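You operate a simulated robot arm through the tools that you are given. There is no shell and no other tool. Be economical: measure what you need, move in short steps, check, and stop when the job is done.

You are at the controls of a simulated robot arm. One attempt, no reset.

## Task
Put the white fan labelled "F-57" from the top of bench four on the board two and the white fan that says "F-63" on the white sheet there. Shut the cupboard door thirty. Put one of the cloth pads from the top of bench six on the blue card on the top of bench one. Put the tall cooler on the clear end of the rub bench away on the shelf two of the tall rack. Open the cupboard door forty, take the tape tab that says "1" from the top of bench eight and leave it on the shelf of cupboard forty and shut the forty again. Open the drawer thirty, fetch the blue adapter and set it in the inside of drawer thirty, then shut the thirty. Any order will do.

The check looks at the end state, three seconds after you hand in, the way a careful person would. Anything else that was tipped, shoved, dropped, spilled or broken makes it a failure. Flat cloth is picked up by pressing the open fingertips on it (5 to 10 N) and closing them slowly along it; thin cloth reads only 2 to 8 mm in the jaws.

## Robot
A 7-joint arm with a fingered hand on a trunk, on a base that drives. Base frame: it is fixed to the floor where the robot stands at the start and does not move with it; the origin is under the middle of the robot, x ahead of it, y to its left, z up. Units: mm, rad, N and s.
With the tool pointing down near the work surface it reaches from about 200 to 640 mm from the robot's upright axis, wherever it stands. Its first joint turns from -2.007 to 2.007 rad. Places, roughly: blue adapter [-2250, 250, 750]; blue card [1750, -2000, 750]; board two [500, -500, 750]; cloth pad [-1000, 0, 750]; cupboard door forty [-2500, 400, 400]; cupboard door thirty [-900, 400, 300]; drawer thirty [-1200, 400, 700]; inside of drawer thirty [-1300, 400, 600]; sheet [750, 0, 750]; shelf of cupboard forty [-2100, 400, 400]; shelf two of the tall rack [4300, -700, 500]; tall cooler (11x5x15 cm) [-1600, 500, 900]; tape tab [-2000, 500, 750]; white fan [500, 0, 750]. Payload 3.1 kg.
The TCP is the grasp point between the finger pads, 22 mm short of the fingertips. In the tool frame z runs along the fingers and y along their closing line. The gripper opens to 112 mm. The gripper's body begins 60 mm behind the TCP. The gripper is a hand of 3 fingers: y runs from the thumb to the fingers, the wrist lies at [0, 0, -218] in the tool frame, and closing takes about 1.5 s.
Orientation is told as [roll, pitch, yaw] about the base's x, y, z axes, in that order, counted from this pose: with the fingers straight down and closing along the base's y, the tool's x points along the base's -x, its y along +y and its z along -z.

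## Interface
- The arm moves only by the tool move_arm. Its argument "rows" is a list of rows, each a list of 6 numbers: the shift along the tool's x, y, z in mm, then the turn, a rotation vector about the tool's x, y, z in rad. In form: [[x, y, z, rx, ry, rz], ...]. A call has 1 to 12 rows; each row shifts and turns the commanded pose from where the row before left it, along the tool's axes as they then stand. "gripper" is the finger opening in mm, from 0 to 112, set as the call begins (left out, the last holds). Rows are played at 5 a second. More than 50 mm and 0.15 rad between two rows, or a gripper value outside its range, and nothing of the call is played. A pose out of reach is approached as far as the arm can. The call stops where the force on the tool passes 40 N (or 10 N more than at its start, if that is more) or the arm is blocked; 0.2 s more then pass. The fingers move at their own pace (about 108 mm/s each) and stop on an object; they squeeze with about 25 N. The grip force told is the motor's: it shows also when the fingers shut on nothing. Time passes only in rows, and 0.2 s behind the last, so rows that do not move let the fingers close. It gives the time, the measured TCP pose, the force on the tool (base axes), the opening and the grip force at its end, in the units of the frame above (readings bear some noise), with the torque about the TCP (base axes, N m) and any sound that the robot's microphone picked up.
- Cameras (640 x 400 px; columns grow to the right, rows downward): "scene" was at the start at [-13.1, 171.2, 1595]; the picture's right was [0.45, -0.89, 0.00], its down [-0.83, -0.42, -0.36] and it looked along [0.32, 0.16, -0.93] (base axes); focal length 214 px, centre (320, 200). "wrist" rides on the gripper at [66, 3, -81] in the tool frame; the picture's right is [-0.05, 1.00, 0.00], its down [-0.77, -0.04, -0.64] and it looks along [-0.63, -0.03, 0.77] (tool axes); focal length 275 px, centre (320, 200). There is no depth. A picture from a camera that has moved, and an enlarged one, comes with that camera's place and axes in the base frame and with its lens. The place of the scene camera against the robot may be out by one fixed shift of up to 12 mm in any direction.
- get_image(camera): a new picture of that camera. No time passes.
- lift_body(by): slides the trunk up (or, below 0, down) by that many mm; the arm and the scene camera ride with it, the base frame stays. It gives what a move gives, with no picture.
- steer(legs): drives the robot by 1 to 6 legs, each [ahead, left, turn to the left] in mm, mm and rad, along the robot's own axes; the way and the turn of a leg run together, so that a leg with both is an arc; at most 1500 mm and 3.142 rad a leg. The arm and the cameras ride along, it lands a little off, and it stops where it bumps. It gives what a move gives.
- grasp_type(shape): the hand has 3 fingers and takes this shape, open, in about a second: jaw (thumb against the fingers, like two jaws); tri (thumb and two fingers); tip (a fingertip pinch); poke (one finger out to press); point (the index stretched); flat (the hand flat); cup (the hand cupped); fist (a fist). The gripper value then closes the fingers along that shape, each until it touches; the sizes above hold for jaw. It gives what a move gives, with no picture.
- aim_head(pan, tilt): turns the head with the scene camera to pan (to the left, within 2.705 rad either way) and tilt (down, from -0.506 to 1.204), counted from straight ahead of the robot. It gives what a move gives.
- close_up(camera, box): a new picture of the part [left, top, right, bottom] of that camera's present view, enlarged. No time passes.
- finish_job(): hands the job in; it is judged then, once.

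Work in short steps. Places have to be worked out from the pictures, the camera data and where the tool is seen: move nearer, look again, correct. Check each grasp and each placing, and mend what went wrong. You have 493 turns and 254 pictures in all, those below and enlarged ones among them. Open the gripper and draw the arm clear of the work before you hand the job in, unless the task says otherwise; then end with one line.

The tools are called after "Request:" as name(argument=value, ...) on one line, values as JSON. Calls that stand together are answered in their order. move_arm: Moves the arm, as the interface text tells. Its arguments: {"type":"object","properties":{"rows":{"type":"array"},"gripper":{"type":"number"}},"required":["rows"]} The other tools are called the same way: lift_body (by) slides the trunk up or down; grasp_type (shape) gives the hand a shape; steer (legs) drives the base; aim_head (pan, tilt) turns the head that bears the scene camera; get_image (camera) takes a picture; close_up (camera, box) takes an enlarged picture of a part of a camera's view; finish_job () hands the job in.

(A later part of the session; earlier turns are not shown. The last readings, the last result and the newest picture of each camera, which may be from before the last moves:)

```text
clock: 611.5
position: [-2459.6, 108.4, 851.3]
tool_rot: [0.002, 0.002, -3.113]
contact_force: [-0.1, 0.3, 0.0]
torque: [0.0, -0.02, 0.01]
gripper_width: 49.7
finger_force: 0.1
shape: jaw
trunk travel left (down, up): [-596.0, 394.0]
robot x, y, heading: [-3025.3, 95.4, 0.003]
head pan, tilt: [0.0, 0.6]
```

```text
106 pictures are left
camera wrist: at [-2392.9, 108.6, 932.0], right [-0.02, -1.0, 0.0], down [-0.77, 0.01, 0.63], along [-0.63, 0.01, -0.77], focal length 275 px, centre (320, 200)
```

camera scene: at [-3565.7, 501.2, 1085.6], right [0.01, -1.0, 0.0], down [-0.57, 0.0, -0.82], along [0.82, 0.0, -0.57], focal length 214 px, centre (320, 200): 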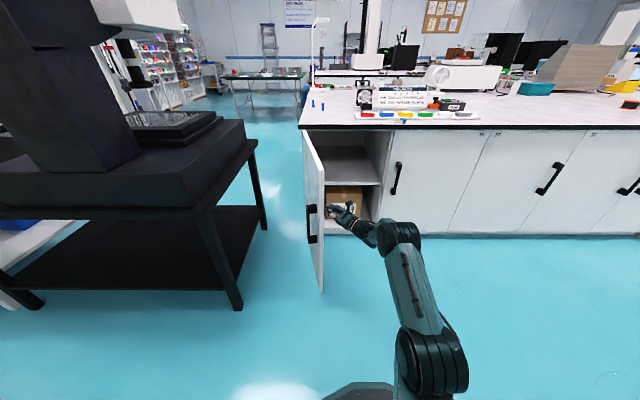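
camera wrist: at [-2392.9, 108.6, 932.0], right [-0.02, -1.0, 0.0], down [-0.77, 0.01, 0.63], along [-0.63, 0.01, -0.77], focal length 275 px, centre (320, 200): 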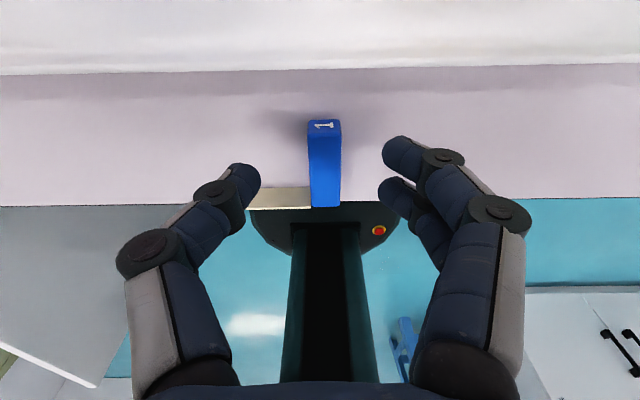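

Request:
move_arm(rows=[[2, -1, 7, 0, 0, 0], [0, 0, 6, 0, 0, 0]])

Request:
move_arm(rows=[[0, 0, 0, 0, 0, 0], [0, 0, 0, 0, 0, 0], [0, 0, 0, 0, 0, 0], [0, 0, 0, 0, 0, 0], [0, 0, 0, 0, 0, 0]], gripper=0)

Request:
move_arm(rows=[[0, 0, -10, 0, 0, 0], [0, 0, -30, 0, 0, 0], [0, 0, -40, 0, 0, 0], [0, 0, -45, 0, 0, 0]])

Request:
get_image(camera="wrist")

```text
clock: 612.1
position: [-2457.9, 108.9, 838.9]
tool_rot: [0.0, 0.003, -3.113]
contact_force: [-0.1, -0.1, 0.2]
torque: [0.02, -0.01, 0.01]
gripper_width: 49.8
finger_force: 0.1
shape: jaw
trunk travel left (down, up): [-596.0, 394.0]
robot x, y, heading: [-3024.5, 100.4, 0.001]
head pan, tilt: [0.0, 0.6]
```

```text
clock: 613.3
position: [-2458.0, 109.2, 838.6]
tool_rot: [-0.001, 0.001, -3.111]
contact_force: [0.5, -0.5, 3.8]
torque: [0.02, -0.03, 0.05]
gripper_width: 3.9
finger_force: 25.6
shape: jaw
trunk travel left (down, up): [-596.0, 394.0]
robot x, y, heading: [-3023.6, 93.5, 0.001]
head pan, tilt: [0.0, 0.6]
```

```text
clock: 614.3
position: [-2458.7, 110.1, 963.4]
tool_rot: [0.0, 0.0, -3.113]
contact_force: [-0.2, 0.9, 0.2]
torque: [-0.02, 0.02, 0.0]
gripper_width: 3.2
finger_force: 25.2
shape: jaw
trunk travel left (down, up): [-596.0, 394.0]
robot x, y, heading: [-3025.1, 100.7, 0.005]
head pan, tilt: [0.0, 0.6]
```

```text
105 pictures are left
camera wrist: at [-2392.0, 109.9, 1045.2], right [-0.02, -1.0, 0.0], down [-0.77, 0.01, 0.64], along [-0.64, 0.01, -0.77], focal length 275 px, centre (320, 200)
```

wrist: 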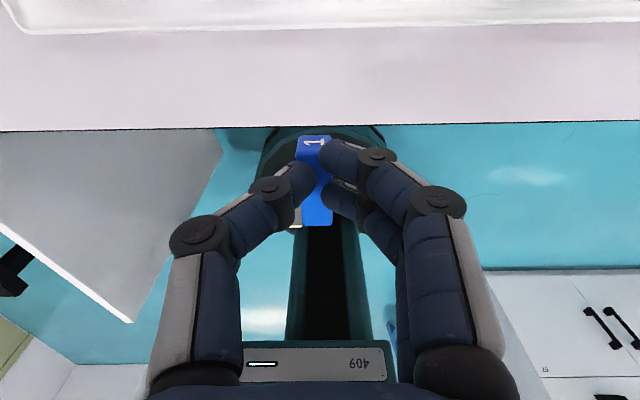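

Held. Back off, pitch to horizontal (block upright), and lower.

Request:
steer(legs=[[-250, 0, -0.004]])

Request:
move_arm(rows=[[0, 0, 0, 0, 0.1428, 0], [0, 0, 0, 0, 0.1428, 0], [0, 0, 0, 0, 0.1428, 0], [0, 0, 0, 0, 0.1428, 0], [0, 0, 0, 0, 0.1428, 0], [0, 0, 0, 0, 0.1428, 0], [0, 0, 0, 0, 0.1428, 0], [0, 0, 0, 0, 0.1428, 0], [0, 0, 0, 0, 0.1428, 0], [0, 0, 0, 0, 0.1428, 0], [0, 0, 0, 0, 0.1428, 0]])

Request:
lift_body(by=-400)

Request:
steer(legs=[[0, 240, 0]])

Request:
get_image(camera="wrist")

Request:
get_image(camera="scene")

```text
clock: 616.1
position: [-2707.2, 108.7, 964.0]
tool_rot: [-0.001, 0.002, -3.116]
contact_force: [0.2, -0.3, -0.2]
torque: [-0.01, 0.0, 0.0]
gripper_width: 3.7
finger_force: 25.3
shape: jaw
trunk travel left (down, up): [-596.0, 394.0]
robot x, y, heading: [-3271.2, 101.6, -0.003]
head pan, tilt: [0.0, 0.6]
```

```text
clock: 618.5
position: [-2706.1, 108.8, 963.9]
tool_rot: [1.582, 1.571, -1.533]
contact_force: [-0.2, -0.5, 1.0]
torque: [0.04, 0.03, 0.02]
gripper_width: 0.1
finger_force: 25.2
shape: jaw
trunk travel left (down, up): [-596.0, 394.0]
robot x, y, heading: [-3274.3, 100.3, -0.006]
head pan, tilt: [0.0, 0.6]
```

```text
clock: 622.3
position: [-2705.9, 109.1, 564.7]
tool_rot: [2.197, 1.569, -0.92]
contact_force: [-0.9, 0.2, -0.2]
torque: [-0.01, -0.03, -0.02]
gripper_width: 0.0
finger_force: 25.4
shape: jaw
trunk travel left (down, up): [-196.0, 794.0]
robot x, y, heading: [-3271.3, 99.7, -0.004]
head pan, tilt: [0.0, 0.6]
```

```text
clock: 624.1
position: [-2705.4, 346.3, 564.3]
tool_rot: [2.214, 1.567, -0.9]
contact_force: [0.4, 0.4, 0.1]
torque: [0.02, -0.03, -0.01]
gripper_width: 0.0
finger_force: 24.8
shape: jaw
trunk travel left (down, up): [-196.0, 794.0]
robot x, y, heading: [-3269.5, 339.2, -0.007]
head pan, tilt: [0.0, 0.6]
```

```text
104 pictures are left
camera wrist: at [-2785.0, 341.7, 630.4], right [0.03, -1.0, -0.05], down [-0.64, 0.02, -0.77], along [0.77, 0.05, -0.63], focal length 275 px, centre (320, 200)
```

wrist: 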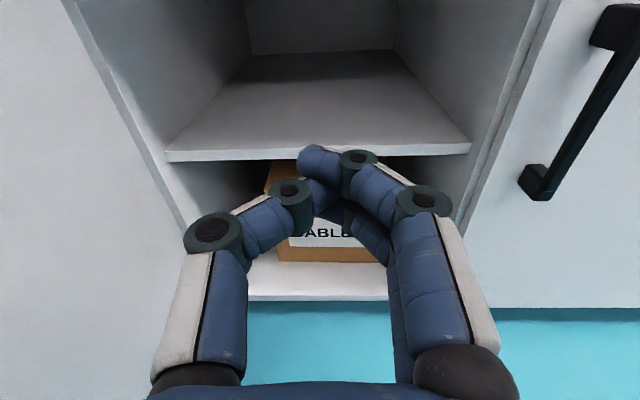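

```text
103 pictures are left
camera scene: at [-3244.0, 481.4, 1085.6], right [0.0, -1.0, 0.0], down [-0.56, 0.0, -0.83], along [0.83, 0.0, -0.56], focal length 214 px, centre (320, 200)
```

scene: 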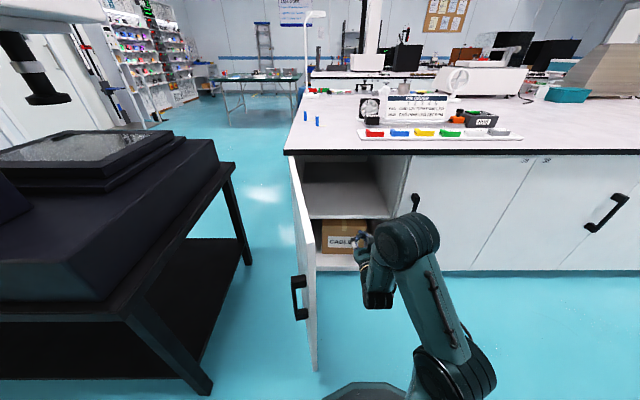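

The tab slipped out during the pitch (width now 0). Look for it on the floor around (-2700,110).

Request:
steer(legs=[[-150, -100, 0]])

Request:
aim_head(pan=-0.3, tilt=0.8)

Request:
get_image(camera="scene")

Request:
get_image(camera="wrist")

```text
clock: 625.6
position: [-2854.9, 247.5, 564.6]
tool_rot: [2.106, 1.569, -1.007]
contact_force: [-0.8, -0.7, 0.4]
torque: [0.0, 0.02, 0.0]
gripper_width: 0.2
finger_force: 24.6
shape: jaw
trunk travel left (down, up): [-196.0, 794.0]
robot x, y, heading: [-3423.2, 235.5, -0.005]
head pan, tilt: [0.0, 0.6]
```

```text
clock: 626.4
position: [-2857.3, 248.6, 563.8]
tool_rot: [2.206, 1.569, -0.906]
contact_force: [0.4, -0.4, 0.3]
torque: [-0.01, 0.02, -0.01]
gripper_width: 0.1
finger_force: 24.9
shape: jaw
trunk travel left (down, up): [-196.0, 794.0]
robot x, y, heading: [-3422.7, 235.6, -0.001]
head pan, tilt: [-0.3, 0.799]
```

```text
102 pictures are left
camera scene: at [-3406.8, 358.1, 1068.8], right [-0.3, -0.96, 0.0], down [-0.68, 0.21, -0.7], along [0.67, -0.21, -0.72], focal length 214 px, centre (320, 200)
```

scene: 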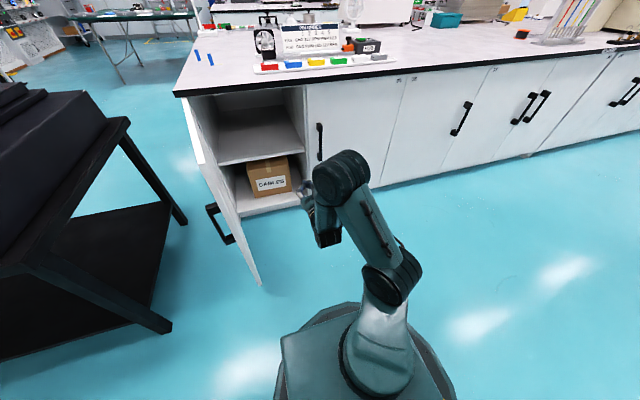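

```text
101 pictures are left
camera wrist: at [-2936.2, 243.1, 630.4], right [0.03, -1.0, -0.05], down [-0.64, 0.02, -0.77], along [0.77, 0.05, -0.63], focal length 275 px, centre (320, 200)
```

wrist: 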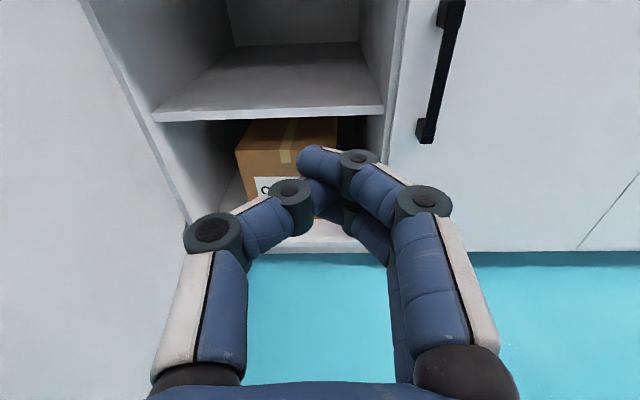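

The spot is hidden behind the arm; shift right and look again.

Request:
steer(legs=[[-100, -300, 0]])

Request:
aim_head(pan=0.2, tilt=0.9)

Request:
get_image(camera="scene")

```text
clock: 628.5
position: [-2956.3, -56.0, 564.9]
tool_rot: [2.143, 1.568, -0.97]
contact_force: [-0.1, -0.4, -0.3]
torque: [0.02, 0.0, 0.0]
gripper_width: 0.0
finger_force: 25.2
shape: jaw
trunk travel left (down, up): [-196.0, 794.0]
robot x, y, heading: [-3521.1, -67.0, -0.001]
head pan, tilt: [-0.3, 0.799]
```

```text
clock: 629.5
position: [-2957.7, -57.1, 565.6]
tool_rot: [2.214, 1.569, -0.897]
contact_force: [-0.1, -0.4, -0.8]
torque: [0.02, -0.01, 0.01]
gripper_width: 0.3
finger_force: 24.6
shape: jaw
trunk travel left (down, up): [-196.0, 794.0]
robot x, y, heading: [-3520.7, -68.9, -0.005]
head pan, tilt: [0.201, 0.901]
```

```text
100 pictures are left
camera scene: at [-3510.1, 93.7, 1060.9], right [0.2, -0.98, 0.0], down [-0.77, -0.15, -0.62], along [0.61, 0.12, -0.78], focal length 214 px, centre (320, 200)
```

scene: 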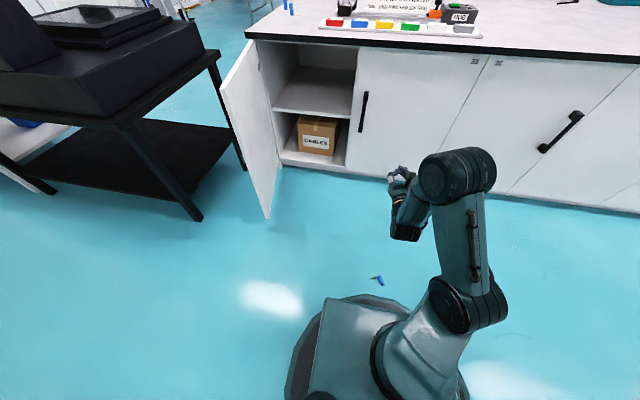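

A blue item lies on the floor near px (378,279). Zoom.

Request:
close_up(camera="scene", box=[338, 255, 418, 305])

```text
8.00 times, centred on (378, 280) of scene
camera zoom: at [-3510.1, 93.7, 1060.9], right [0.2, -0.98, 0.0], down [-0.77, -0.15, -0.62], along [0.61, 0.12, -0.78], focal length 1716 px, centre (-144, -440)
```

zoom: 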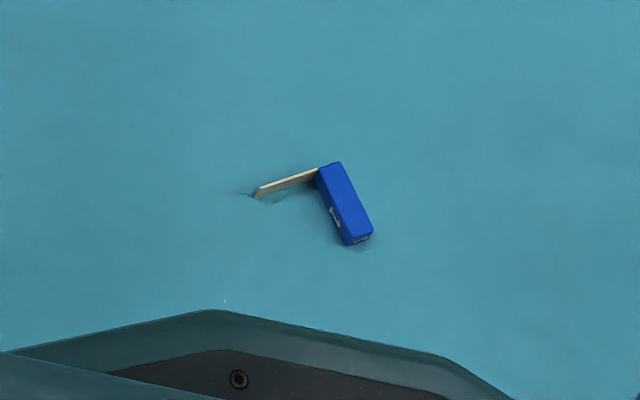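

The tab is intact, lying at ≈(-3118,-120) with its top pointing toward (-0.77,-0.64). To grasp it so that pitching the hand later sets it upright, I approach from the opposite side. First fold the hand down and raise.

Request:
lift_body(by=400)

Request:
move_arm(rows=[[0, 0, 0, 0, -0.1428, 0], [0, 0, 0, 0, -0.1428, 0], [0, 0, 0, 0, -0.1428, 0], [0, 0, 0, 0, -0.1428, 0], [0, 0, 0, 0, -0.1428, 0], [0, 0, 0, 0, -0.1428, 0], [0, 0, 0, 0, -0.1428, 0], [0, 0, 0, 0, -0.1428, 0], [0, 0, 0, 0, -0.1428, 0], [0, 0, 0, 0, -0.1428, 0], [0, 0, 0, 0, -0.1428, 0]], gripper=50)

Request:
move_arm(rows=[[-40, 0, 0, 0, 0, 0], [-40, 0, 0, 0, 0, 0], [-40, 0, 0, 0, 0, 0]])

```text
clock: 633.3
position: [-2956.5, -56.6, 964.1]
tool_rot: [2.15, 1.57, -0.961]
contact_force: [-0.2, -0.4, 0.6]
torque: [-0.02, 0.0, 0.0]
gripper_width: 0.0
finger_force: 24.7
shape: jaw
trunk travel left (down, up): [-596.0, 394.0]
robot x, y, heading: [-3520.7, -73.7, -0.003]
head pan, tilt: [0.201, 0.901]
```

```text
clock: 635.7
position: [-2949.2, -54.0, 965.1]
tool_rot: [0.003, 0.0, -3.115]
contact_force: [-0.1, 0.4, -0.6]
torque: [0.0, 0.0, -0.03]
gripper_width: 50.0
finger_force: 0.1
shape: jaw
out of reach, approached as far as the arm can: row 6
trunk travel left (down, up): [-596.0, 394.0]
robot x, y, heading: [-3518.4, -64.7, -0.005]
head pan, tilt: [0.201, 0.901]
```

```text
clock: 636.5
position: [-3070.0, -56.2, 964.1]
tool_rot: [0.002, 0.003, -3.11]
contact_force: [0.0, -0.9, 0.4]
torque: [-0.01, 0.01, -0.05]
gripper_width: 49.8
finger_force: 0.1
shape: jaw
trunk travel left (down, up): [-596.0, 394.0]
robot x, y, heading: [-3518.1, -67.9, 0.001]
head pan, tilt: [0.201, 0.901]
```

Use the wrist view to refine the tab's position on the floor.

Request:
get_image(camera="wrist")

```text
98 pictures are left
camera wrist: at [-3004.5, -57.0, 1045.5], right [-0.02, -1.0, 0.0], down [-0.77, 0.01, 0.63], along [-0.63, 0.01, -0.77], focal length 275 px, centre (320, 200)
```

wrist: 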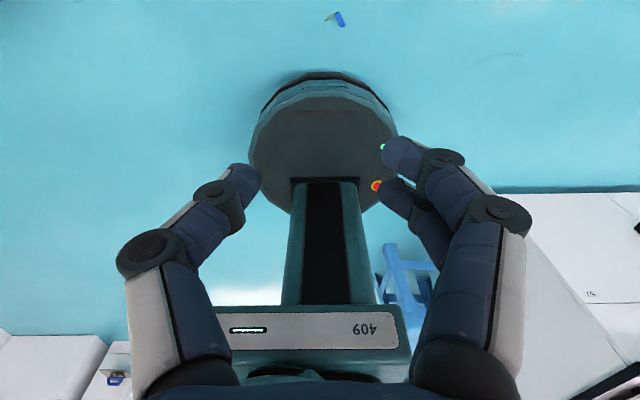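

Request:
close_up(camera="wrist", box=[300, 0, 380, 50])

```text
8.00 times, centred on (340, 25) of wrist
camera zoom: at [-3004.5, -57.0, 1045.5], right [-0.02, -1.0, 0.0], down [-0.77, 0.01, 0.63], along [-0.63, 0.01, -0.77], focal length 2202 px, centre (160, 1600)
```

zoom: 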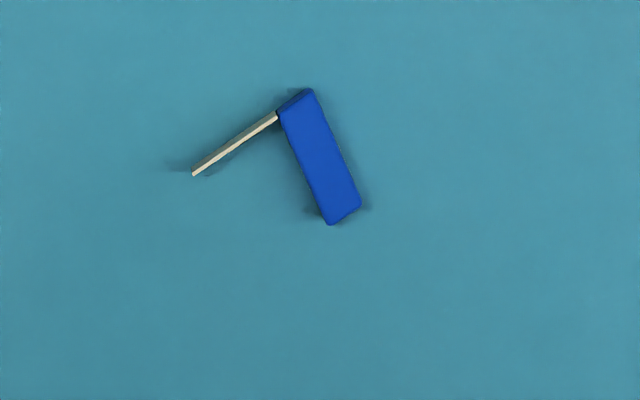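

Refined: tab centre (-3113,-115), axis heading 206.7°. Drive round to (-2847,183), heading ≈-2.3.

Request:
steer(legs=[[0, 325, 0], [670, -65, 0], [0, 0, -2.3]])

Request:
get_image(camera="wrist")

```text
clock: 647.4
position: [-3141.6, -152.1, 964.0]
tool_rot: [0.001, -0.001, 0.877]
contact_force: [0.0, -0.2, -0.3]
torque: [-0.02, 0.0, -0.02]
gripper_width: 49.8
finger_force: 0.0
shape: jaw
trunk travel left (down, up): [-596.0, 394.0]
robot x, y, heading: [-2852.3, 194.2, -2.293]
head pan, tilt: [0.201, 0.901]
```

```text
96 pictures are left
camera wrist: at [-3185.8, -200.6, 1045.1], right [-0.74, 0.67, 0.0], down [0.52, 0.57, 0.64], along [0.43, 0.47, -0.77], focal length 275 px, centre (320, 200)
```

wrist: 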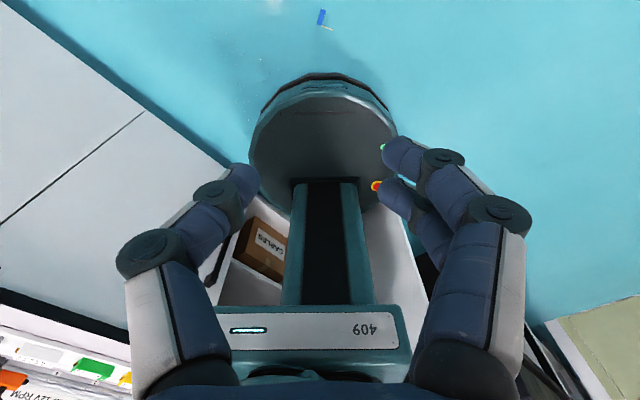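

Rotate to ψ=0.466, centre over the tab, and lower the trunk.

Request:
move_arm(rows=[[0, 0, 0, 0, 0, 0.137], [0, 0, 0, 0, 0, 0.137], [0, 0, 0, 0, 0, 0.137], [-36, 20, 0, 0, 0, 0]])

Request:
lift_body(by=-400)

Request:
lift_body(by=-190)

Request:
get_image(camera="wrist")

```text
clock: 648.4
position: [-3117.1, -116.2, 965.4]
tool_rot: [0.0, 0.003, 0.466]
contact_force: [0.0, -0.3, 0.3]
torque: [0.0, 0.02, 0.0]
gripper_width: 50.0
finger_force: 0.1
shape: jaw
trunk travel left (down, up): [-596.0, 394.0]
robot x, y, heading: [-2853.6, 193.8, -2.292]
head pan, tilt: [0.201, 0.901]
```

```text
clock: 652.2
position: [-3118.6, -117.4, 566.1]
tool_rot: [0.0, 0.001, 0.466]
contact_force: [0.2, 0.8, 1.3]
torque: [-0.02, 0.02, 0.0]
gripper_width: 49.8
finger_force: 0.2
shape: jaw
trunk travel left (down, up): [-196.0, 794.0]
robot x, y, heading: [-2850.1, 192.4, -2.295]
head pan, tilt: [0.201, 0.901]
```

```text
clock: 654.3
position: [-3118.8, -117.3, 375.6]
tool_rot: [0.0, 0.0, 0.466]
contact_force: [0.1, -0.8, 0.2]
torque: [0.02, 0.02, 0.01]
gripper_width: 50.3
finger_force: 0.1
shape: jaw
trunk travel left (down, up): [-6.0, 984.0]
robot x, y, heading: [-2850.3, 195.4, -2.29]
head pan, tilt: [0.201, 0.901]
```

```text
95 pictures are left
camera wrist: at [-3178.5, -144.3, 455.5], right [-0.41, 0.91, 0.0], down [0.71, 0.31, 0.64], along [0.58, 0.26, -0.77], focal length 275 px, centre (320, 200)
```

wrist: 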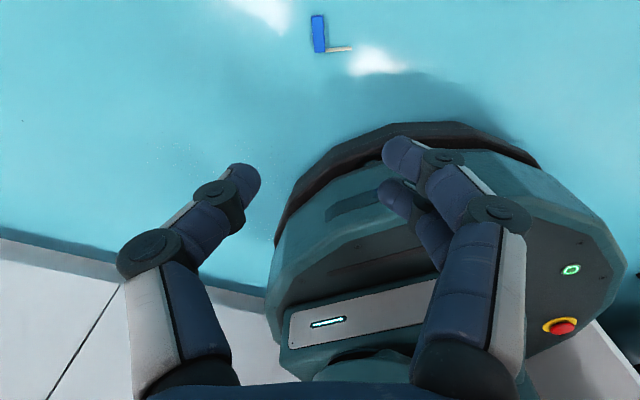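

Descend toward the floor in steps.

Request:
move_arm(rows=[[6, 0, 45, 0, 0, -0.04], [0, 0, 45, 0, 0, 0], [0, 0, 45, 0, 0, 0], [0, 0, 45, 0, 0, 0]])

Request:
move_arm(rows=[[0, 0, 45, 0, 0, 0], [0, 0, 45, 0, 0, 0], [0, 0, 20, 0, 0, 0]])

Request:
get_image(camera="wrist")

```text
clock: 655.3
position: [-3122.4, -120.1, 193.2]
tool_rot: [0.0, 0.002, 0.507]
contact_force: [0.8, 0.2, 0.6]
torque: [-0.01, -0.01, 0.0]
gripper_width: 49.6
finger_force: 0.1
shape: jaw
trunk travel left (down, up): [-6.0, 984.0]
robot x, y, heading: [-2853.0, 191.0, -2.302]
head pan, tilt: [0.201, 0.901]
```

```text
clock: 656.1
position: [-3124.2, -120.3, 84.3]
tool_rot: [0.001, 0.0, 0.506]
contact_force: [0.4, 0.5, -0.6]
torque: [-0.02, -0.01, -0.03]
gripper_width: 49.8
finger_force: 0.1
shape: jaw
trunk travel left (down, up): [-6.0, 984.0]
robot x, y, heading: [-2849.8, 191.2, -2.29]
head pan, tilt: [0.201, 0.901]
```

```text
94 pictures are left
camera wrist: at [-3182.8, -149.2, 164.6], right [-0.44, 0.9, 0.0], down [0.69, 0.34, 0.63], along [0.57, 0.28, -0.77], focal length 275 px, centre (320, 200)
```

wrist: 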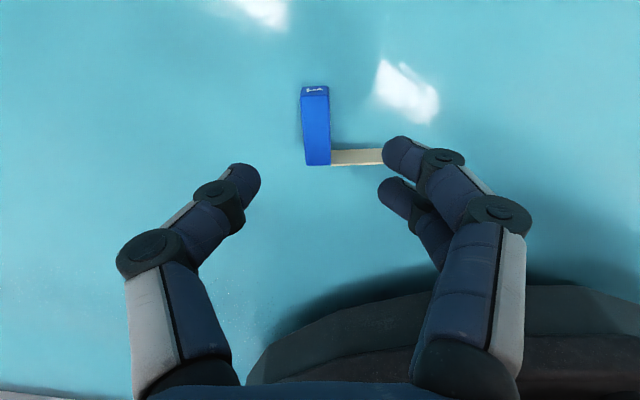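

Aligned. Shift 5 mm toward the top end and lower to 28.

Request:
move_arm(rows=[[6, -2.5, 30, 0, 0, 0], [0, 0, 18, 0, 0, 0], [0, 0, 7, 0, 0, 0]])

Request:
get_image(camera="wrist")

```text
clock: 656.9
position: [-3128.4, -127.0, 29.9]
tool_rot: [-0.001, 0.0, 0.505]
contact_force: [-0.5, -0.2, -0.2]
torque: [0.01, 0.01, -0.01]
gripper_width: 49.8
finger_force: 0.1
shape: jaw
trunk travel left (down, up): [-6.0, 984.0]
robot x, y, heading: [-2855.9, 194.5, -2.293]
head pan, tilt: [0.201, 0.901]
```

```text
93 pictures are left
camera wrist: at [-3186.8, -154.5, 110.1], right [-0.44, 0.9, 0.0], down [0.69, 0.34, 0.64], along [0.57, 0.28, -0.77], focal length 275 px, centre (320, 200)
```

wrist: 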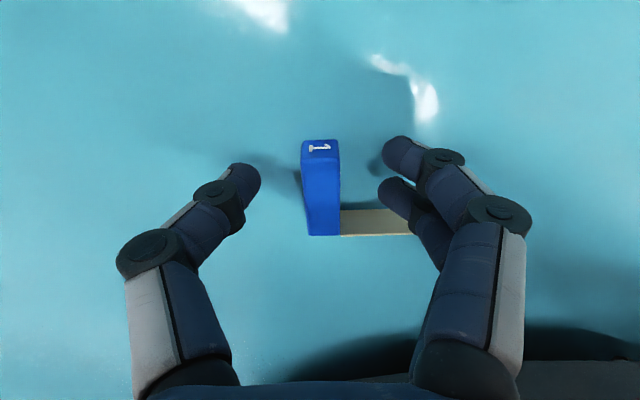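

Request:
move_arm(rows=[[0, 0, 3, 0, 0, 0], [0, 0, 0, 0, 0, 0], [0, 0, 0, 0, 0, 0], [0, 0, 0, 0, 0, 0], [0, 0, 0, 0, 0, 0], [0, 0, 0, 0, 0, 0]], gripper=0)

Request:
close_up(camera="wrist", box=[220, 100, 420, 260])

```text
clock: 658.3
position: [-3128.3, -125.0, 26.1]
tool_rot: [0.0, 0.002, 0.506]
contact_force: [-0.5, -0.6, 1.0]
torque: [0.01, 0.0, -0.01]
gripper_width: 11.2
finger_force: 24.4
shape: jaw
trunk travel left (down, up): [-6.0, 984.0]
robot x, y, heading: [-2850.6, 191.9, -2.292]
head pan, tilt: [0.201, 0.901]
```

```text
2.50 times, centred on (320, 180) of wrist
camera zoom: at [-3187.0, -154.4, 107.4], right [-0.44, 0.9, 0.0], down [0.69, 0.34, 0.64], along [0.57, 0.28, -0.77], focal length 688 px, centre (320, 250)
```

zoom: 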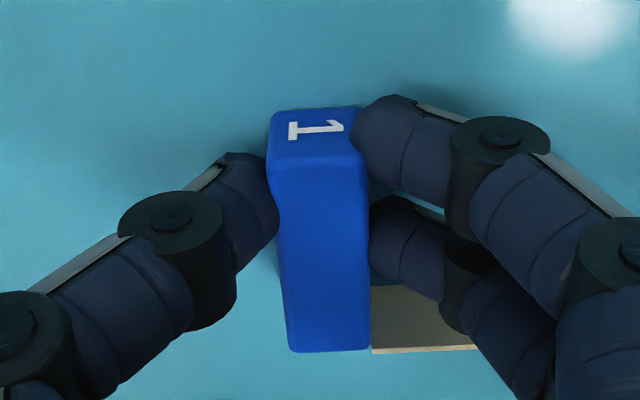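

Better grip this time (11 mm, pads on the sides). Lift and check.

Request:
move_arm(rows=[[0, 0, -15, 0, 0, 0], [0, 0, -40, 0, 0, 0], [0, 0, -45, 0, 0, 0], [0, 0, -45, 0, 0, 0], [0, 0, -45, 0, 0, 0], [0, 0, -45, 0, 0, 0], [0, 0, -45, 0, 0, 0], [0, 0, -45, 0, 0, 0]])

Request:
close_up(camera="wrist", box=[220, 100, 420, 260])

```text
clock: 660.1
position: [-3128.8, -126.2, 352.7]
tool_rot: [0.0, 0.001, 0.506]
contact_force: [-0.2, -0.1, 0.2]
torque: [0.02, -0.02, -0.01]
gripper_width: 11.1
finger_force: 25.1
shape: jaw
trunk travel left (down, up): [-6.0, 984.0]
robot x, y, heading: [-2851.1, 196.3, -2.294]
head pan, tilt: [0.201, 0.901]
```

```text
2.50 times, centred on (320, 180) of wrist
camera zoom: at [-3187.7, -154.5, 433.2], right [-0.44, 0.9, 0.0], down [0.69, 0.34, 0.63], along [0.57, 0.28, -0.77], focal length 688 px, centre (320, 250)
```

zoom: 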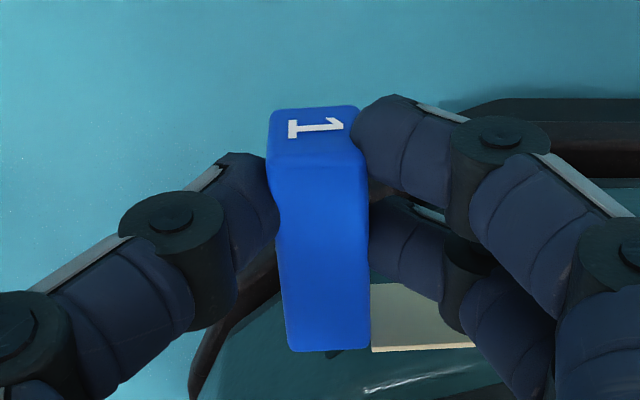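

Held securely. Restore relative yaw, raise the trunk, and drive/turn to face the cupboard at ≈(-3280,200).

Request:
move_arm(rows=[[0, 0, 0, 0, 0, -0.123], [0, 0, 0, 0, 0, -0.123], [0, 0, 0, 0, 0, -0.123]])

Request:
lift_body(by=400)

Request:
lift_body(by=200)

Request:
steer(legs=[[281, -324, 0], [0, 0, 2.294]])

Request:
move_arm(rows=[[40, 0, 0, 0, 0, 0], [40, 0, 0, 0, 0, 0], [40, 0, 0, 0, 0, 0]])

Request:
get_image(camera="wrist")

```text
clock: 660.9
position: [-3127.8, -125.6, 351.1]
tool_rot: [-0.001, 0.0, 0.878]
contact_force: [-0.4, 0.1, -0.3]
torque: [-0.01, -0.01, -0.01]
gripper_width: 11.3
finger_force: 25.2
shape: jaw
trunk travel left (down, up): [-6.0, 984.0]
robot x, y, heading: [-2849.3, 193.5, -2.296]
head pan, tilt: [0.201, 0.901]
```

```text
clock: 664.8
position: [-3128.1, -126.4, 752.3]
tool_rot: [-0.001, 0.0, 0.877]
contact_force: [-0.9, 0.2, 0.0]
torque: [0.0, 0.0, -0.02]
gripper_width: 11.2
finger_force: 24.9
shape: jaw
trunk travel left (down, up): [-406.0, 584.0]
robot x, y, heading: [-2853.1, 191.0, -2.293]
head pan, tilt: [0.201, 0.901]
```

```text
clock: 666.9
position: [-3128.6, -126.3, 952.0]
tool_rot: [0.0, -0.001, 0.876]
contact_force: [0.1, 0.2, -0.5]
torque: [0.02, 0.01, 0.01]
gripper_width: 11.4
finger_force: 25.2
shape: jaw
trunk travel left (down, up): [-606.0, 384.0]
robot x, y, heading: [-2852.9, 194.3, -2.298]
head pan, tilt: [0.201, 0.901]
```

```text
clock: 675.0
position: [-2856.7, 204.5, 952.1]
tool_rot: [0.0, -0.001, -3.103]
contact_force: [0.6, -0.1, 0.1]
torque: [-0.02, 0.04, -0.01]
gripper_width: 11.3
finger_force: 24.9
shape: jaw
trunk travel left (down, up): [-606.0, 384.0]
robot x, y, heading: [-3278.7, 198.5, 0.01]
head pan, tilt: [0.201, 0.901]
```

```text
clock: 675.8
position: [-2734.8, 210.0, 950.5]
tool_rot: [0.001, 0.0, -3.104]
contact_force: [0.0, 0.2, 0.2]
torque: [-0.01, 0.0, 0.01]
gripper_width: 11.1
finger_force: 24.7
shape: jaw
trunk travel left (down, up): [-606.0, 384.0]
robot x, y, heading: [-3278.7, 194.3, 0.009]
head pan, tilt: [0.201, 0.901]
```

```text
90 pictures are left
camera wrist: at [-2668.6, 210.4, 1031.4], right [-0.01, -1.0, 0.0], down [-0.77, 0.01, 0.64], along [-0.64, 0.0, -0.77], focal length 275 px, centre (320, 200)
```

wrist: 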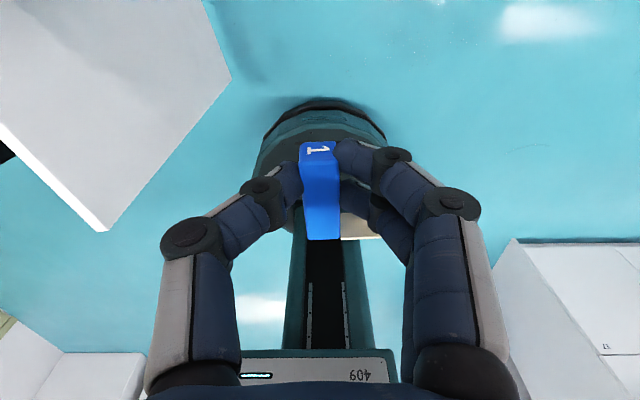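

Pitch the hand to horizontal and check the grip.

Request:
move_arm(rows=[[0, 0, 0, 0, 0.1, 0], [0, 0, 0, 0, 0.1, 0], [0, 0, 0, 0, 0.1, 0], [0, 0, 0, 0, 0.1, 0], [0, 0, 0, 0, 0.1, 0], [0, 0, 0, 0, 0.1, 0], [0, 0, 0, 0, 0.1, 0], [0, 0, 0, 0, 0.1, 0]])

Request:
move_arm(rows=[[0, 0, 0, 0, 0.1, 0], [0, 0, 0, 0, 0.1, 0], [0, 0, 0, 0, 0.1, 0], [0, 0, 0, 0, 0.1, 0], [0, 0, 0, 0, 0.1, 0], [0, 0, 0, 0, 0.1, 0], [0, 0, 0, 0, 0.1, 0], [0, 0, 0, 0, 0.07, 0]])

Request:
get_image(camera="wrist")

```text
clock: 677.6
position: [-2736.0, 206.1, 952.0]
tool_rot: [0.001, 0.803, -3.107]
contact_force: [-1.4, 0.8, 0.3]
torque: [0.02, 0.03, 0.01]
gripper_width: 11.0
finger_force: 24.7
shape: jaw
trunk travel left (down, up): [-606.0, 384.0]
robot x, y, heading: [-3278.2, 198.0, 0.011]
head pan, tilt: [0.201, 0.901]
```

```text
clock: 679.4
position: [-2736.7, 207.8, 953.1]
tool_rot: [2.841, 1.569, -0.26]
contact_force: [1.0, -0.3, -0.2]
torque: [0.01, 0.01, 0.01]
gripper_width: 11.0
finger_force: 25.1
shape: jaw
trunk travel left (down, up): [-606.0, 384.0]
robot x, y, heading: [-3276.5, 197.0, 0.011]
head pan, tilt: [0.201, 0.901]
```

```text
89 pictures are left
camera wrist: at [-2816.5, 203.2, 1018.8], right [0.04, -1.0, -0.05], down [-0.64, 0.01, -0.77], along [0.77, 0.06, -0.63], focal length 275 px, centre (320, 200)
```

wrist: 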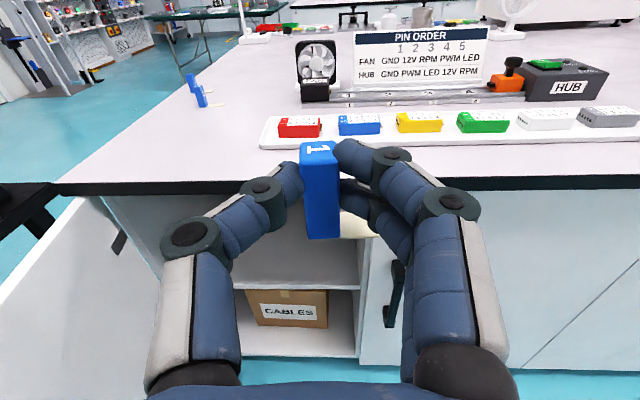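

The block is upright and firm. Lower the trunk 400, drive ahead 150, shift left 60.

Request:
lift_body(by=-400)

Request:
steer(legs=[[140, 0, -0.01]])

Request:
move_arm(rows=[[-20, -35, 0, 0, 0, 0], [-22, -35, 0, 0, 0, 0]])

Request:
get_image(camera="wrist")

```text
clock: 683.2
position: [-2737.1, 208.8, 552.9]
tool_rot: [1.744, 1.569, -1.36]
contact_force: [-0.6, 0.4, 0.2]
torque: [0.01, -0.01, 0.0]
gripper_width: 11.2
finger_force: 24.8
shape: jaw
trunk travel left (down, up): [-206.0, 784.0]
robot x, y, heading: [-3275.0, 194.0, 0.006]
head pan, tilt: [0.201, 0.901]
```

```text
clock: 684.6
position: [-2595.2, 203.1, 552.3]
tool_rot: [1.839, 1.57, -1.275]
contact_force: [-0.1, 0.4, -0.6]
torque: [0.0, 0.03, 0.04]
gripper_width: 11.1
finger_force: 24.9
shape: jaw
trunk travel left (down, up): [-206.0, 784.0]
robot x, y, heading: [-3136.9, 198.4, -0.002]
head pan, tilt: [0.201, 0.901]
```

```text
clock: 685.2
position: [-2596.1, 272.2, 510.1]
tool_rot: [2.305, 1.57, -0.811]
contact_force: [0.3, -0.1, 0.3]
torque: [0.01, 0.03, 0.02]
gripper_width: 11.2
finger_force: 25.1
shape: jaw
trunk travel left (down, up): [-206.0, 784.0]
robot x, y, heading: [-3140.1, 194.3, -0.003]
head pan, tilt: [0.201, 0.901]
```

```text
88 pictures are left
camera wrist: at [-2677.1, 268.7, 576.4], right [0.03, -1.0, -0.05], down [-0.64, 0.02, -0.77], along [0.77, 0.05, -0.63], focal length 275 px, centre (320, 200)
```

wrist: 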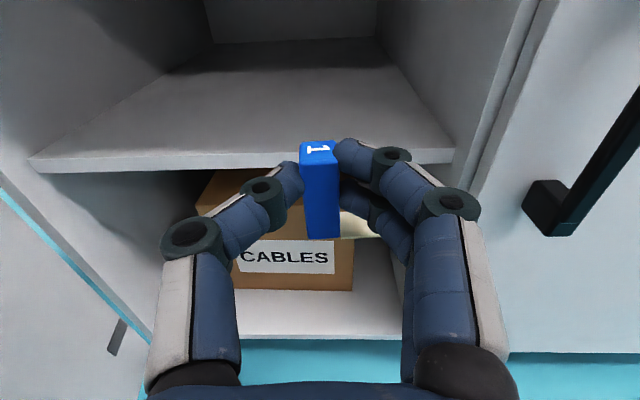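

Shelf front ≈ x −2434, z ≈ 441. Drive ahead 55, then extend 100 into the cupboard and check.

Request:
steer(legs=[[55, 0, 0]])

Request:
move_arm(rows=[[0, 0, 35, 0, 0, 0], [0, 0, 35, 0, 0, 0], [0, 0, 30, 0, 0, 0], [0, 0, 30, 0, 0, 0]])

Request:
get_image(camera="wrist")

```text
clock: 686.1
position: [-2541.1, 272.8, 511.4]
tool_rot: [1.779, 1.57, -1.333]
contact_force: [-1.3, 0.3, 0.3]
torque: [-0.02, -0.02, -0.04]
gripper_width: 11.1
finger_force: 24.6
shape: jaw
trunk travel left (down, up): [-206.0, 784.0]
robot x, y, heading: [-3078.6, 198.0, -0.001]
head pan, tilt: [0.201, 0.901]
```

```text
clock: 687.1
position: [-2412.4, 277.1, 509.6]
tool_rot: [1.342, 1.57, -1.77]
contact_force: [-0.2, 0.1, -0.6]
torque: [0.02, -0.01, 0.0]
gripper_width: 11.2
finger_force: 25.0
shape: jaw
trunk travel left (down, up): [-206.0, 784.0]
robot x, y, heading: [-3084.2, 195.7, 0.004]
head pan, tilt: [0.201, 0.901]
```

```text
87 pictures are left
camera wrist: at [-2491.9, 271.9, 576.4], right [0.03, -1.0, -0.05], down [-0.64, 0.02, -0.77], along [0.77, 0.05, -0.64], focal length 275 px, centre (320, 200)
```

wrist: 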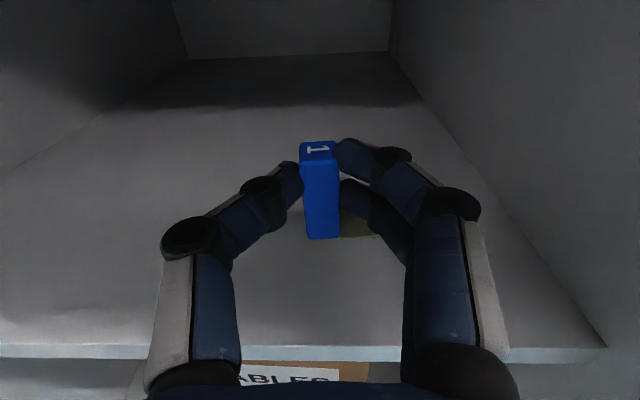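

Extend 25 mm more and lower toward the shelf.

Request:
move_arm(rows=[[0, 0, 25, 0, 0, 0], [-12, 0, 0, 0, 0, 0], [-12, 0, 0, 0, 0, 0], [-5, 0, 0, 0, 0, 0], [0, 0, 0, 0, 0, 0]])

Request:
get_image(camera="wrist")

```text
clock: 688.3
position: [-2386.0, 276.5, 481.2]
tool_rot: [1.707, 1.57, -1.406]
contact_force: [-0.3, -0.5, -0.4]
torque: [-0.02, 0.0, -0.02]
gripper_width: 11.0
finger_force: 24.9
shape: jaw
trunk travel left (down, up): [-206.0, 784.0]
robot x, y, heading: [-3083.1, 196.9, -0.002]
head pan, tilt: [0.201, 0.901]
```

```text
86 pictures are left
camera wrist: at [-2466.7, 272.7, 547.3], right [0.03, -1.0, -0.05], down [-0.64, 0.02, -0.77], along [0.77, 0.05, -0.64], focal length 275 px, centre (320, 200)
```

wrist: 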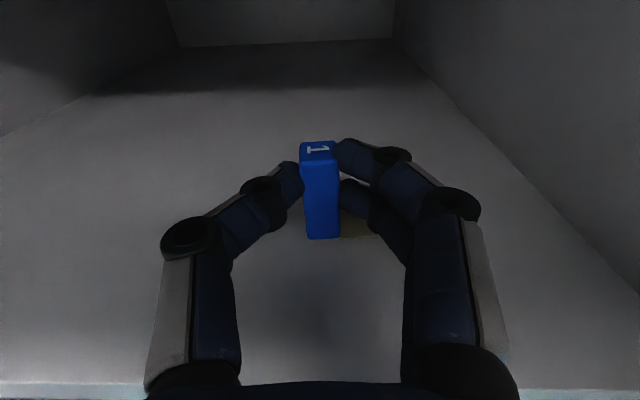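

Continue down in small steps until contact.

Request:
move_arm(rows=[[-3, 0, 0, 0, 0, 0], [-2, 0, 0, 0, 0, 0], [0, 0, 0, 0, 0, 0]])

Request:
move_arm(rows=[[-2, 0, 0, 0, 0, 0], [-1.5, 0, 0, 0, 0, 0], [0, 0, 0, 0, 0, 0]])

Request:
move_arm(rows=[[-2, 0, 0, 0, 0, 0], [-1.5, 0, 0, 0, 0, 0], [0, 0, 0, 0, 0, 0]])

```text
clock: 689.1
position: [-2386.5, 278.4, 475.8]
tool_rot: [1.94, 1.57, -1.172]
contact_force: [-0.5, -1.1, 0.2]
torque: [0.02, -0.01, -0.01]
gripper_width: 10.9
finger_force: 25.1
shape: jaw
trunk travel left (down, up): [-206.0, 784.0]
robot x, y, heading: [-3083.2, 199.7, 0.003]
head pan, tilt: [0.201, 0.901]
```

```text
clock: 689.9
position: [-2387.0, 277.9, 472.5]
tool_rot: [1.48, 1.569, -1.633]
contact_force: [-0.6, 0.9, 0.0]
torque: [0.04, 0.02, -0.01]
gripper_width: 11.1
finger_force: 24.9
shape: jaw
trunk travel left (down, up): [-206.0, 784.0]
robot x, y, heading: [-3083.0, 198.7, 0.002]
head pan, tilt: [0.201, 0.901]
```

```text
clock: 690.7
position: [-2387.3, 277.3, 470.9]
tool_rot: [-3.109, 1.567, 0.059]
contact_force: [1.3, -3.0, 13.5]
torque: [0.01, -0.18, 0.01]
gripper_width: 11.3
finger_force: 24.7
shape: jaw
trunk travel left (down, up): [-206.0, 784.0]
robot x, y, heading: [-3085.2, 198.1, 0.003]
head pan, tilt: [0.201, 0.901]
```

Contact. Ease 1 mm, release and withdraw straight back.

Request:
move_arm(rows=[[1, 0, 0, 0, 0, 0], [0, 0, 0, 0, 0, 0]])

Request:
move_arm(rows=[[0, 0, 0, 0, 0, 0], [0, 0, 0, 0, 0, 0], [0, 0, 0, 0, 0, 0], [0, 0, 0, 0, 0, 0]], gripper=60)

Request:
get_image(camera="wrist")

```text
clock: 691.3
position: [-2387.0, 278.2, 472.1]
tool_rot: [3.021, 1.567, -0.091]
contact_force: [2.4, -3.4, 13.2]
torque: [-0.02, -0.17, -0.03]
gripper_width: 11.0
finger_force: 24.9
shape: jaw
trunk travel left (down, up): [-206.0, 784.0]
robot x, y, heading: [-3082.6, 197.5, 0.003]
head pan, tilt: [0.201, 0.901]
```

```text
clock: 692.3
position: [-2386.5, 278.3, 469.7]
tool_rot: [1.163, 1.569, -1.949]
contact_force: [-0.5, 0.1, 0.5]
torque: [0.0, -0.01, 0.0]
gripper_width: 59.4
finger_force: 0.1
shape: jaw
trunk travel left (down, up): [-206.0, 784.0]
robot x, y, heading: [-3080.0, 199.7, 0.001]
head pan, tilt: [0.201, 0.901]
```

```text
85 pictures are left
camera wrist: at [-2466.8, 273.5, 536.2], right [0.03, -1.0, -0.05], down [-0.64, 0.02, -0.77], along [0.77, 0.05, -0.64], focal length 275 px, centre (320, 200)
```

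wrist: 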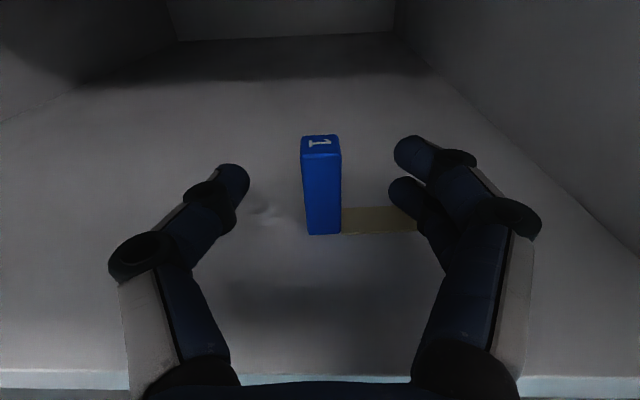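

Standing upright on the shelf. Raise 8 mm and withdraw.

Request:
move_arm(rows=[[8, 0, 0, 0, 0, 0], [0, 0, -25, 0, 0, 0], [0, 0, -40, 0, 0, 0], [0, 0, -40, 0, 0, 0]])

Request:
steer(legs=[[-200, 0, 0]])

Request:
get_image(camera="wrist")

```text
clock: 693.3
position: [-2491.5, 273.6, 479.0]
tool_rot: [2.57, 1.571, -0.546]
contact_force: [-1.0, -0.2, 0.2]
torque: [-0.03, -0.02, 0.02]
gripper_width: 59.5
finger_force: 0.1
shape: jaw
trunk travel left (down, up): [-206.0, 784.0]
robot x, y, heading: [-3081.6, 199.0, 0.004]
head pan, tilt: [0.201, 0.901]
```

```text
clock: 694.9
position: [-2692.8, 275.3, 478.4]
tool_rot: [1.596, 1.569, -1.515]
contact_force: [-0.6, -0.3, -0.2]
torque: [0.01, 0.01, 0.01]
gripper_width: 59.6
finger_force: 0.1
shape: jaw
trunk travel left (down, up): [-206.0, 784.0]
robot x, y, heading: [-3283.4, 193.3, 0.002]
head pan, tilt: [0.201, 0.901]
```

```text
84 pictures are left
camera wrist: at [-2772.6, 271.0, 544.7], right [0.03, -1.0, -0.05], down [-0.64, 0.02, -0.77], along [0.77, 0.05, -0.64], focal length 275 px, centre (320, 200)
```

wrist: 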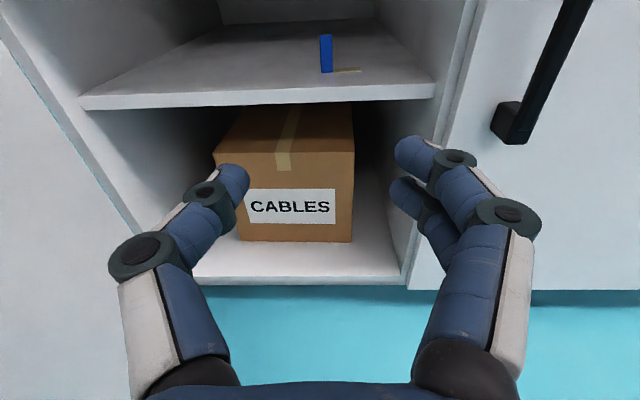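

Tab 1 stands on the shelf of cupboard forty. Now close the door: raise the hand above the handle level, go round the tip to the outer side.

Request:
move_arm(rows=[[0, 0, 0, 0, 0, 0], [0, 0, 0, 0, 0, 0], [0, 0, 0, 0, 0, 0]], gripper=0)

Request:
lift_body(by=190)

Request:
steer(legs=[[-310, 0, 0], [0, 370, 0]])

Request:
aim_head(pan=-0.1, tilt=0.6)

Request:
get_image(camera="scene")

Request:
get_image(camera="wrist")

```text
clock: 695.7
position: [-2692.7, 275.8, 478.6]
tool_rot: [1.712, 1.57, -1.4]
contact_force: [0.0, 0.5, -0.8]
torque: [-0.01, 0.01, 0.01]
gripper_width: 0.2
finger_force: 24.9
shape: jaw
trunk travel left (down, up): [-206.0, 784.0]
robot x, y, heading: [-3282.0, 198.3, 0.002]
head pan, tilt: [0.201, 0.901]
```

```text
clock: 697.8
position: [-2693.8, 275.7, 668.6]
tool_rot: [1.656, 1.57, -1.456]
contact_force: [0.1, -0.5, -0.3]
torque: [-0.03, -0.01, 0.0]
gripper_width: 0.1
finger_force: 24.8
shape: jaw
trunk travel left (down, up): [-396.0, 594.0]
robot x, y, heading: [-3283.2, 197.3, 0.001]
head pan, tilt: [0.201, 0.901]
```

```text
clock: 701.9
position: [-3002.8, 645.0, 667.8]
tool_rot: [1.674, 1.57, -1.436]
contact_force: [-0.5, 0.4, -0.2]
torque: [0.0, 0.03, 0.01]
gripper_width: 0.0
finger_force: 25.0
shape: jaw
trunk travel left (down, up): [-396.0, 594.0]
robot x, y, heading: [-3592.6, 566.0, 0.004]
head pan, tilt: [0.201, 0.901]
```

```text
clock: 702.7
position: [-3001.9, 644.2, 668.1]
tool_rot: [1.745, 1.572, -1.364]
contact_force: [-0.3, 0.1, -0.5]
torque: [0.01, 0.0, 0.02]
gripper_width: 0.0
finger_force: 25.3
shape: jaw
trunk travel left (down, up): [-396.0, 594.0]
robot x, y, heading: [-3594.0, 567.3, 0.001]
head pan, tilt: [-0.099, 0.6]
```

```text
83 pictures are left
camera scene: at [-3568.9, 702.8, 1285.6], right [-0.1, -1.0, 0.0], down [-0.56, 0.05, -0.82], along [0.82, -0.08, -0.57], focal length 214 px, centre (320, 200)
```

scene: 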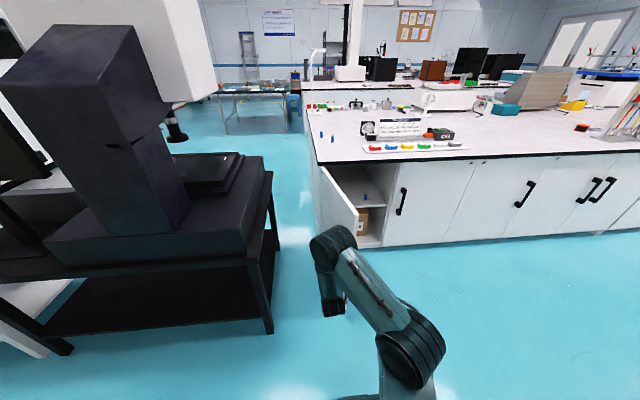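

```text
82 pictures are left
camera wrist: at [-3083.0, 640.1, 734.7], right [0.03, -1.0, -0.05], down [-0.64, 0.02, -0.77], along [0.77, 0.05, -0.64], focal length 275 px, centre (320, 200)
```

wrist: 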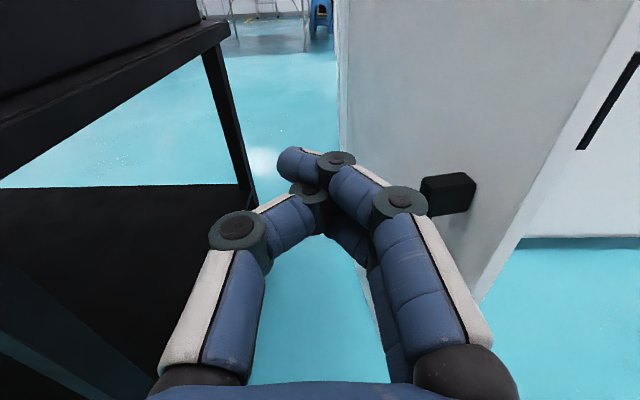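

Hand is on the outer side. Move ahead 110 and then push right (−y).

Request:
steer(legs=[[110, 0, 0]])

Request:
steer(legs=[[0, -250, 0]])

Request:
get_image(camera="wrist")

Request:
get_image(camera="scene")

```text
clock: 703.9
position: [-2891.6, 645.6, 670.0]
tool_rot: [1.226, 1.569, -1.881]
contact_force: [-0.6, -0.4, 0.5]
torque: [0.03, 0.02, 0.0]
gripper_width: 0.1
finger_force: 25.0
shape: jaw
trunk travel left (down, up): [-396.0, 594.0]
robot x, y, heading: [-3481.5, 565.3, 0.002]
head pan, tilt: [-0.099, 0.6]
```

```text
clock: 705.7
position: [-2892.1, 394.1, 668.3]
tool_rot: [1.757, 1.57, -1.352]
contact_force: [-0.5, 0.1, -0.2]
torque: [0.03, 0.0, 0.03]
gripper_width: 0.0
finger_force: 24.3
shape: jaw
trunk travel left (down, up): [-396.0, 594.0]
robot x, y, heading: [-3480.4, 315.4, 0.001]
head pan, tilt: [-0.099, 0.6]
```

```text
81 pictures are left
camera wrist: at [-2971.5, 389.9, 734.7], right [0.03, -1.0, -0.05], down [-0.64, 0.02, -0.77], along [0.77, 0.05, -0.64], focal length 275 px, centre (320, 200)
```

wrist: 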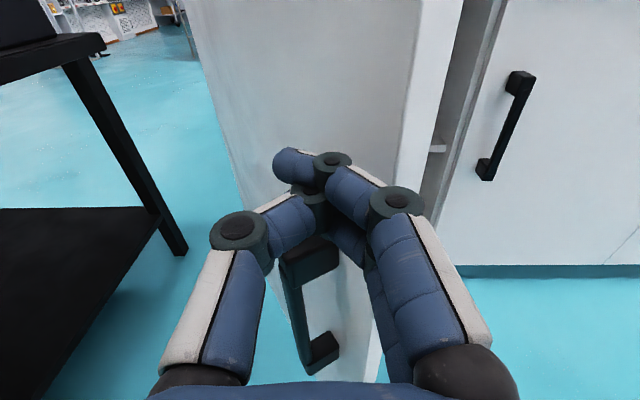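

```text
80 pictures are left
camera scene: at [-3457.5, 452.2, 1285.7], right [-0.1, -1.0, 0.0], down [-0.56, 0.05, -0.83], along [0.82, -0.08, -0.57], focal length 214 px, centre (320, 200)
```

scene: 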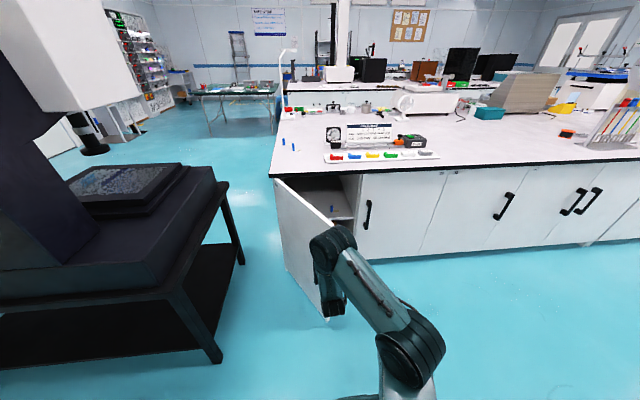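

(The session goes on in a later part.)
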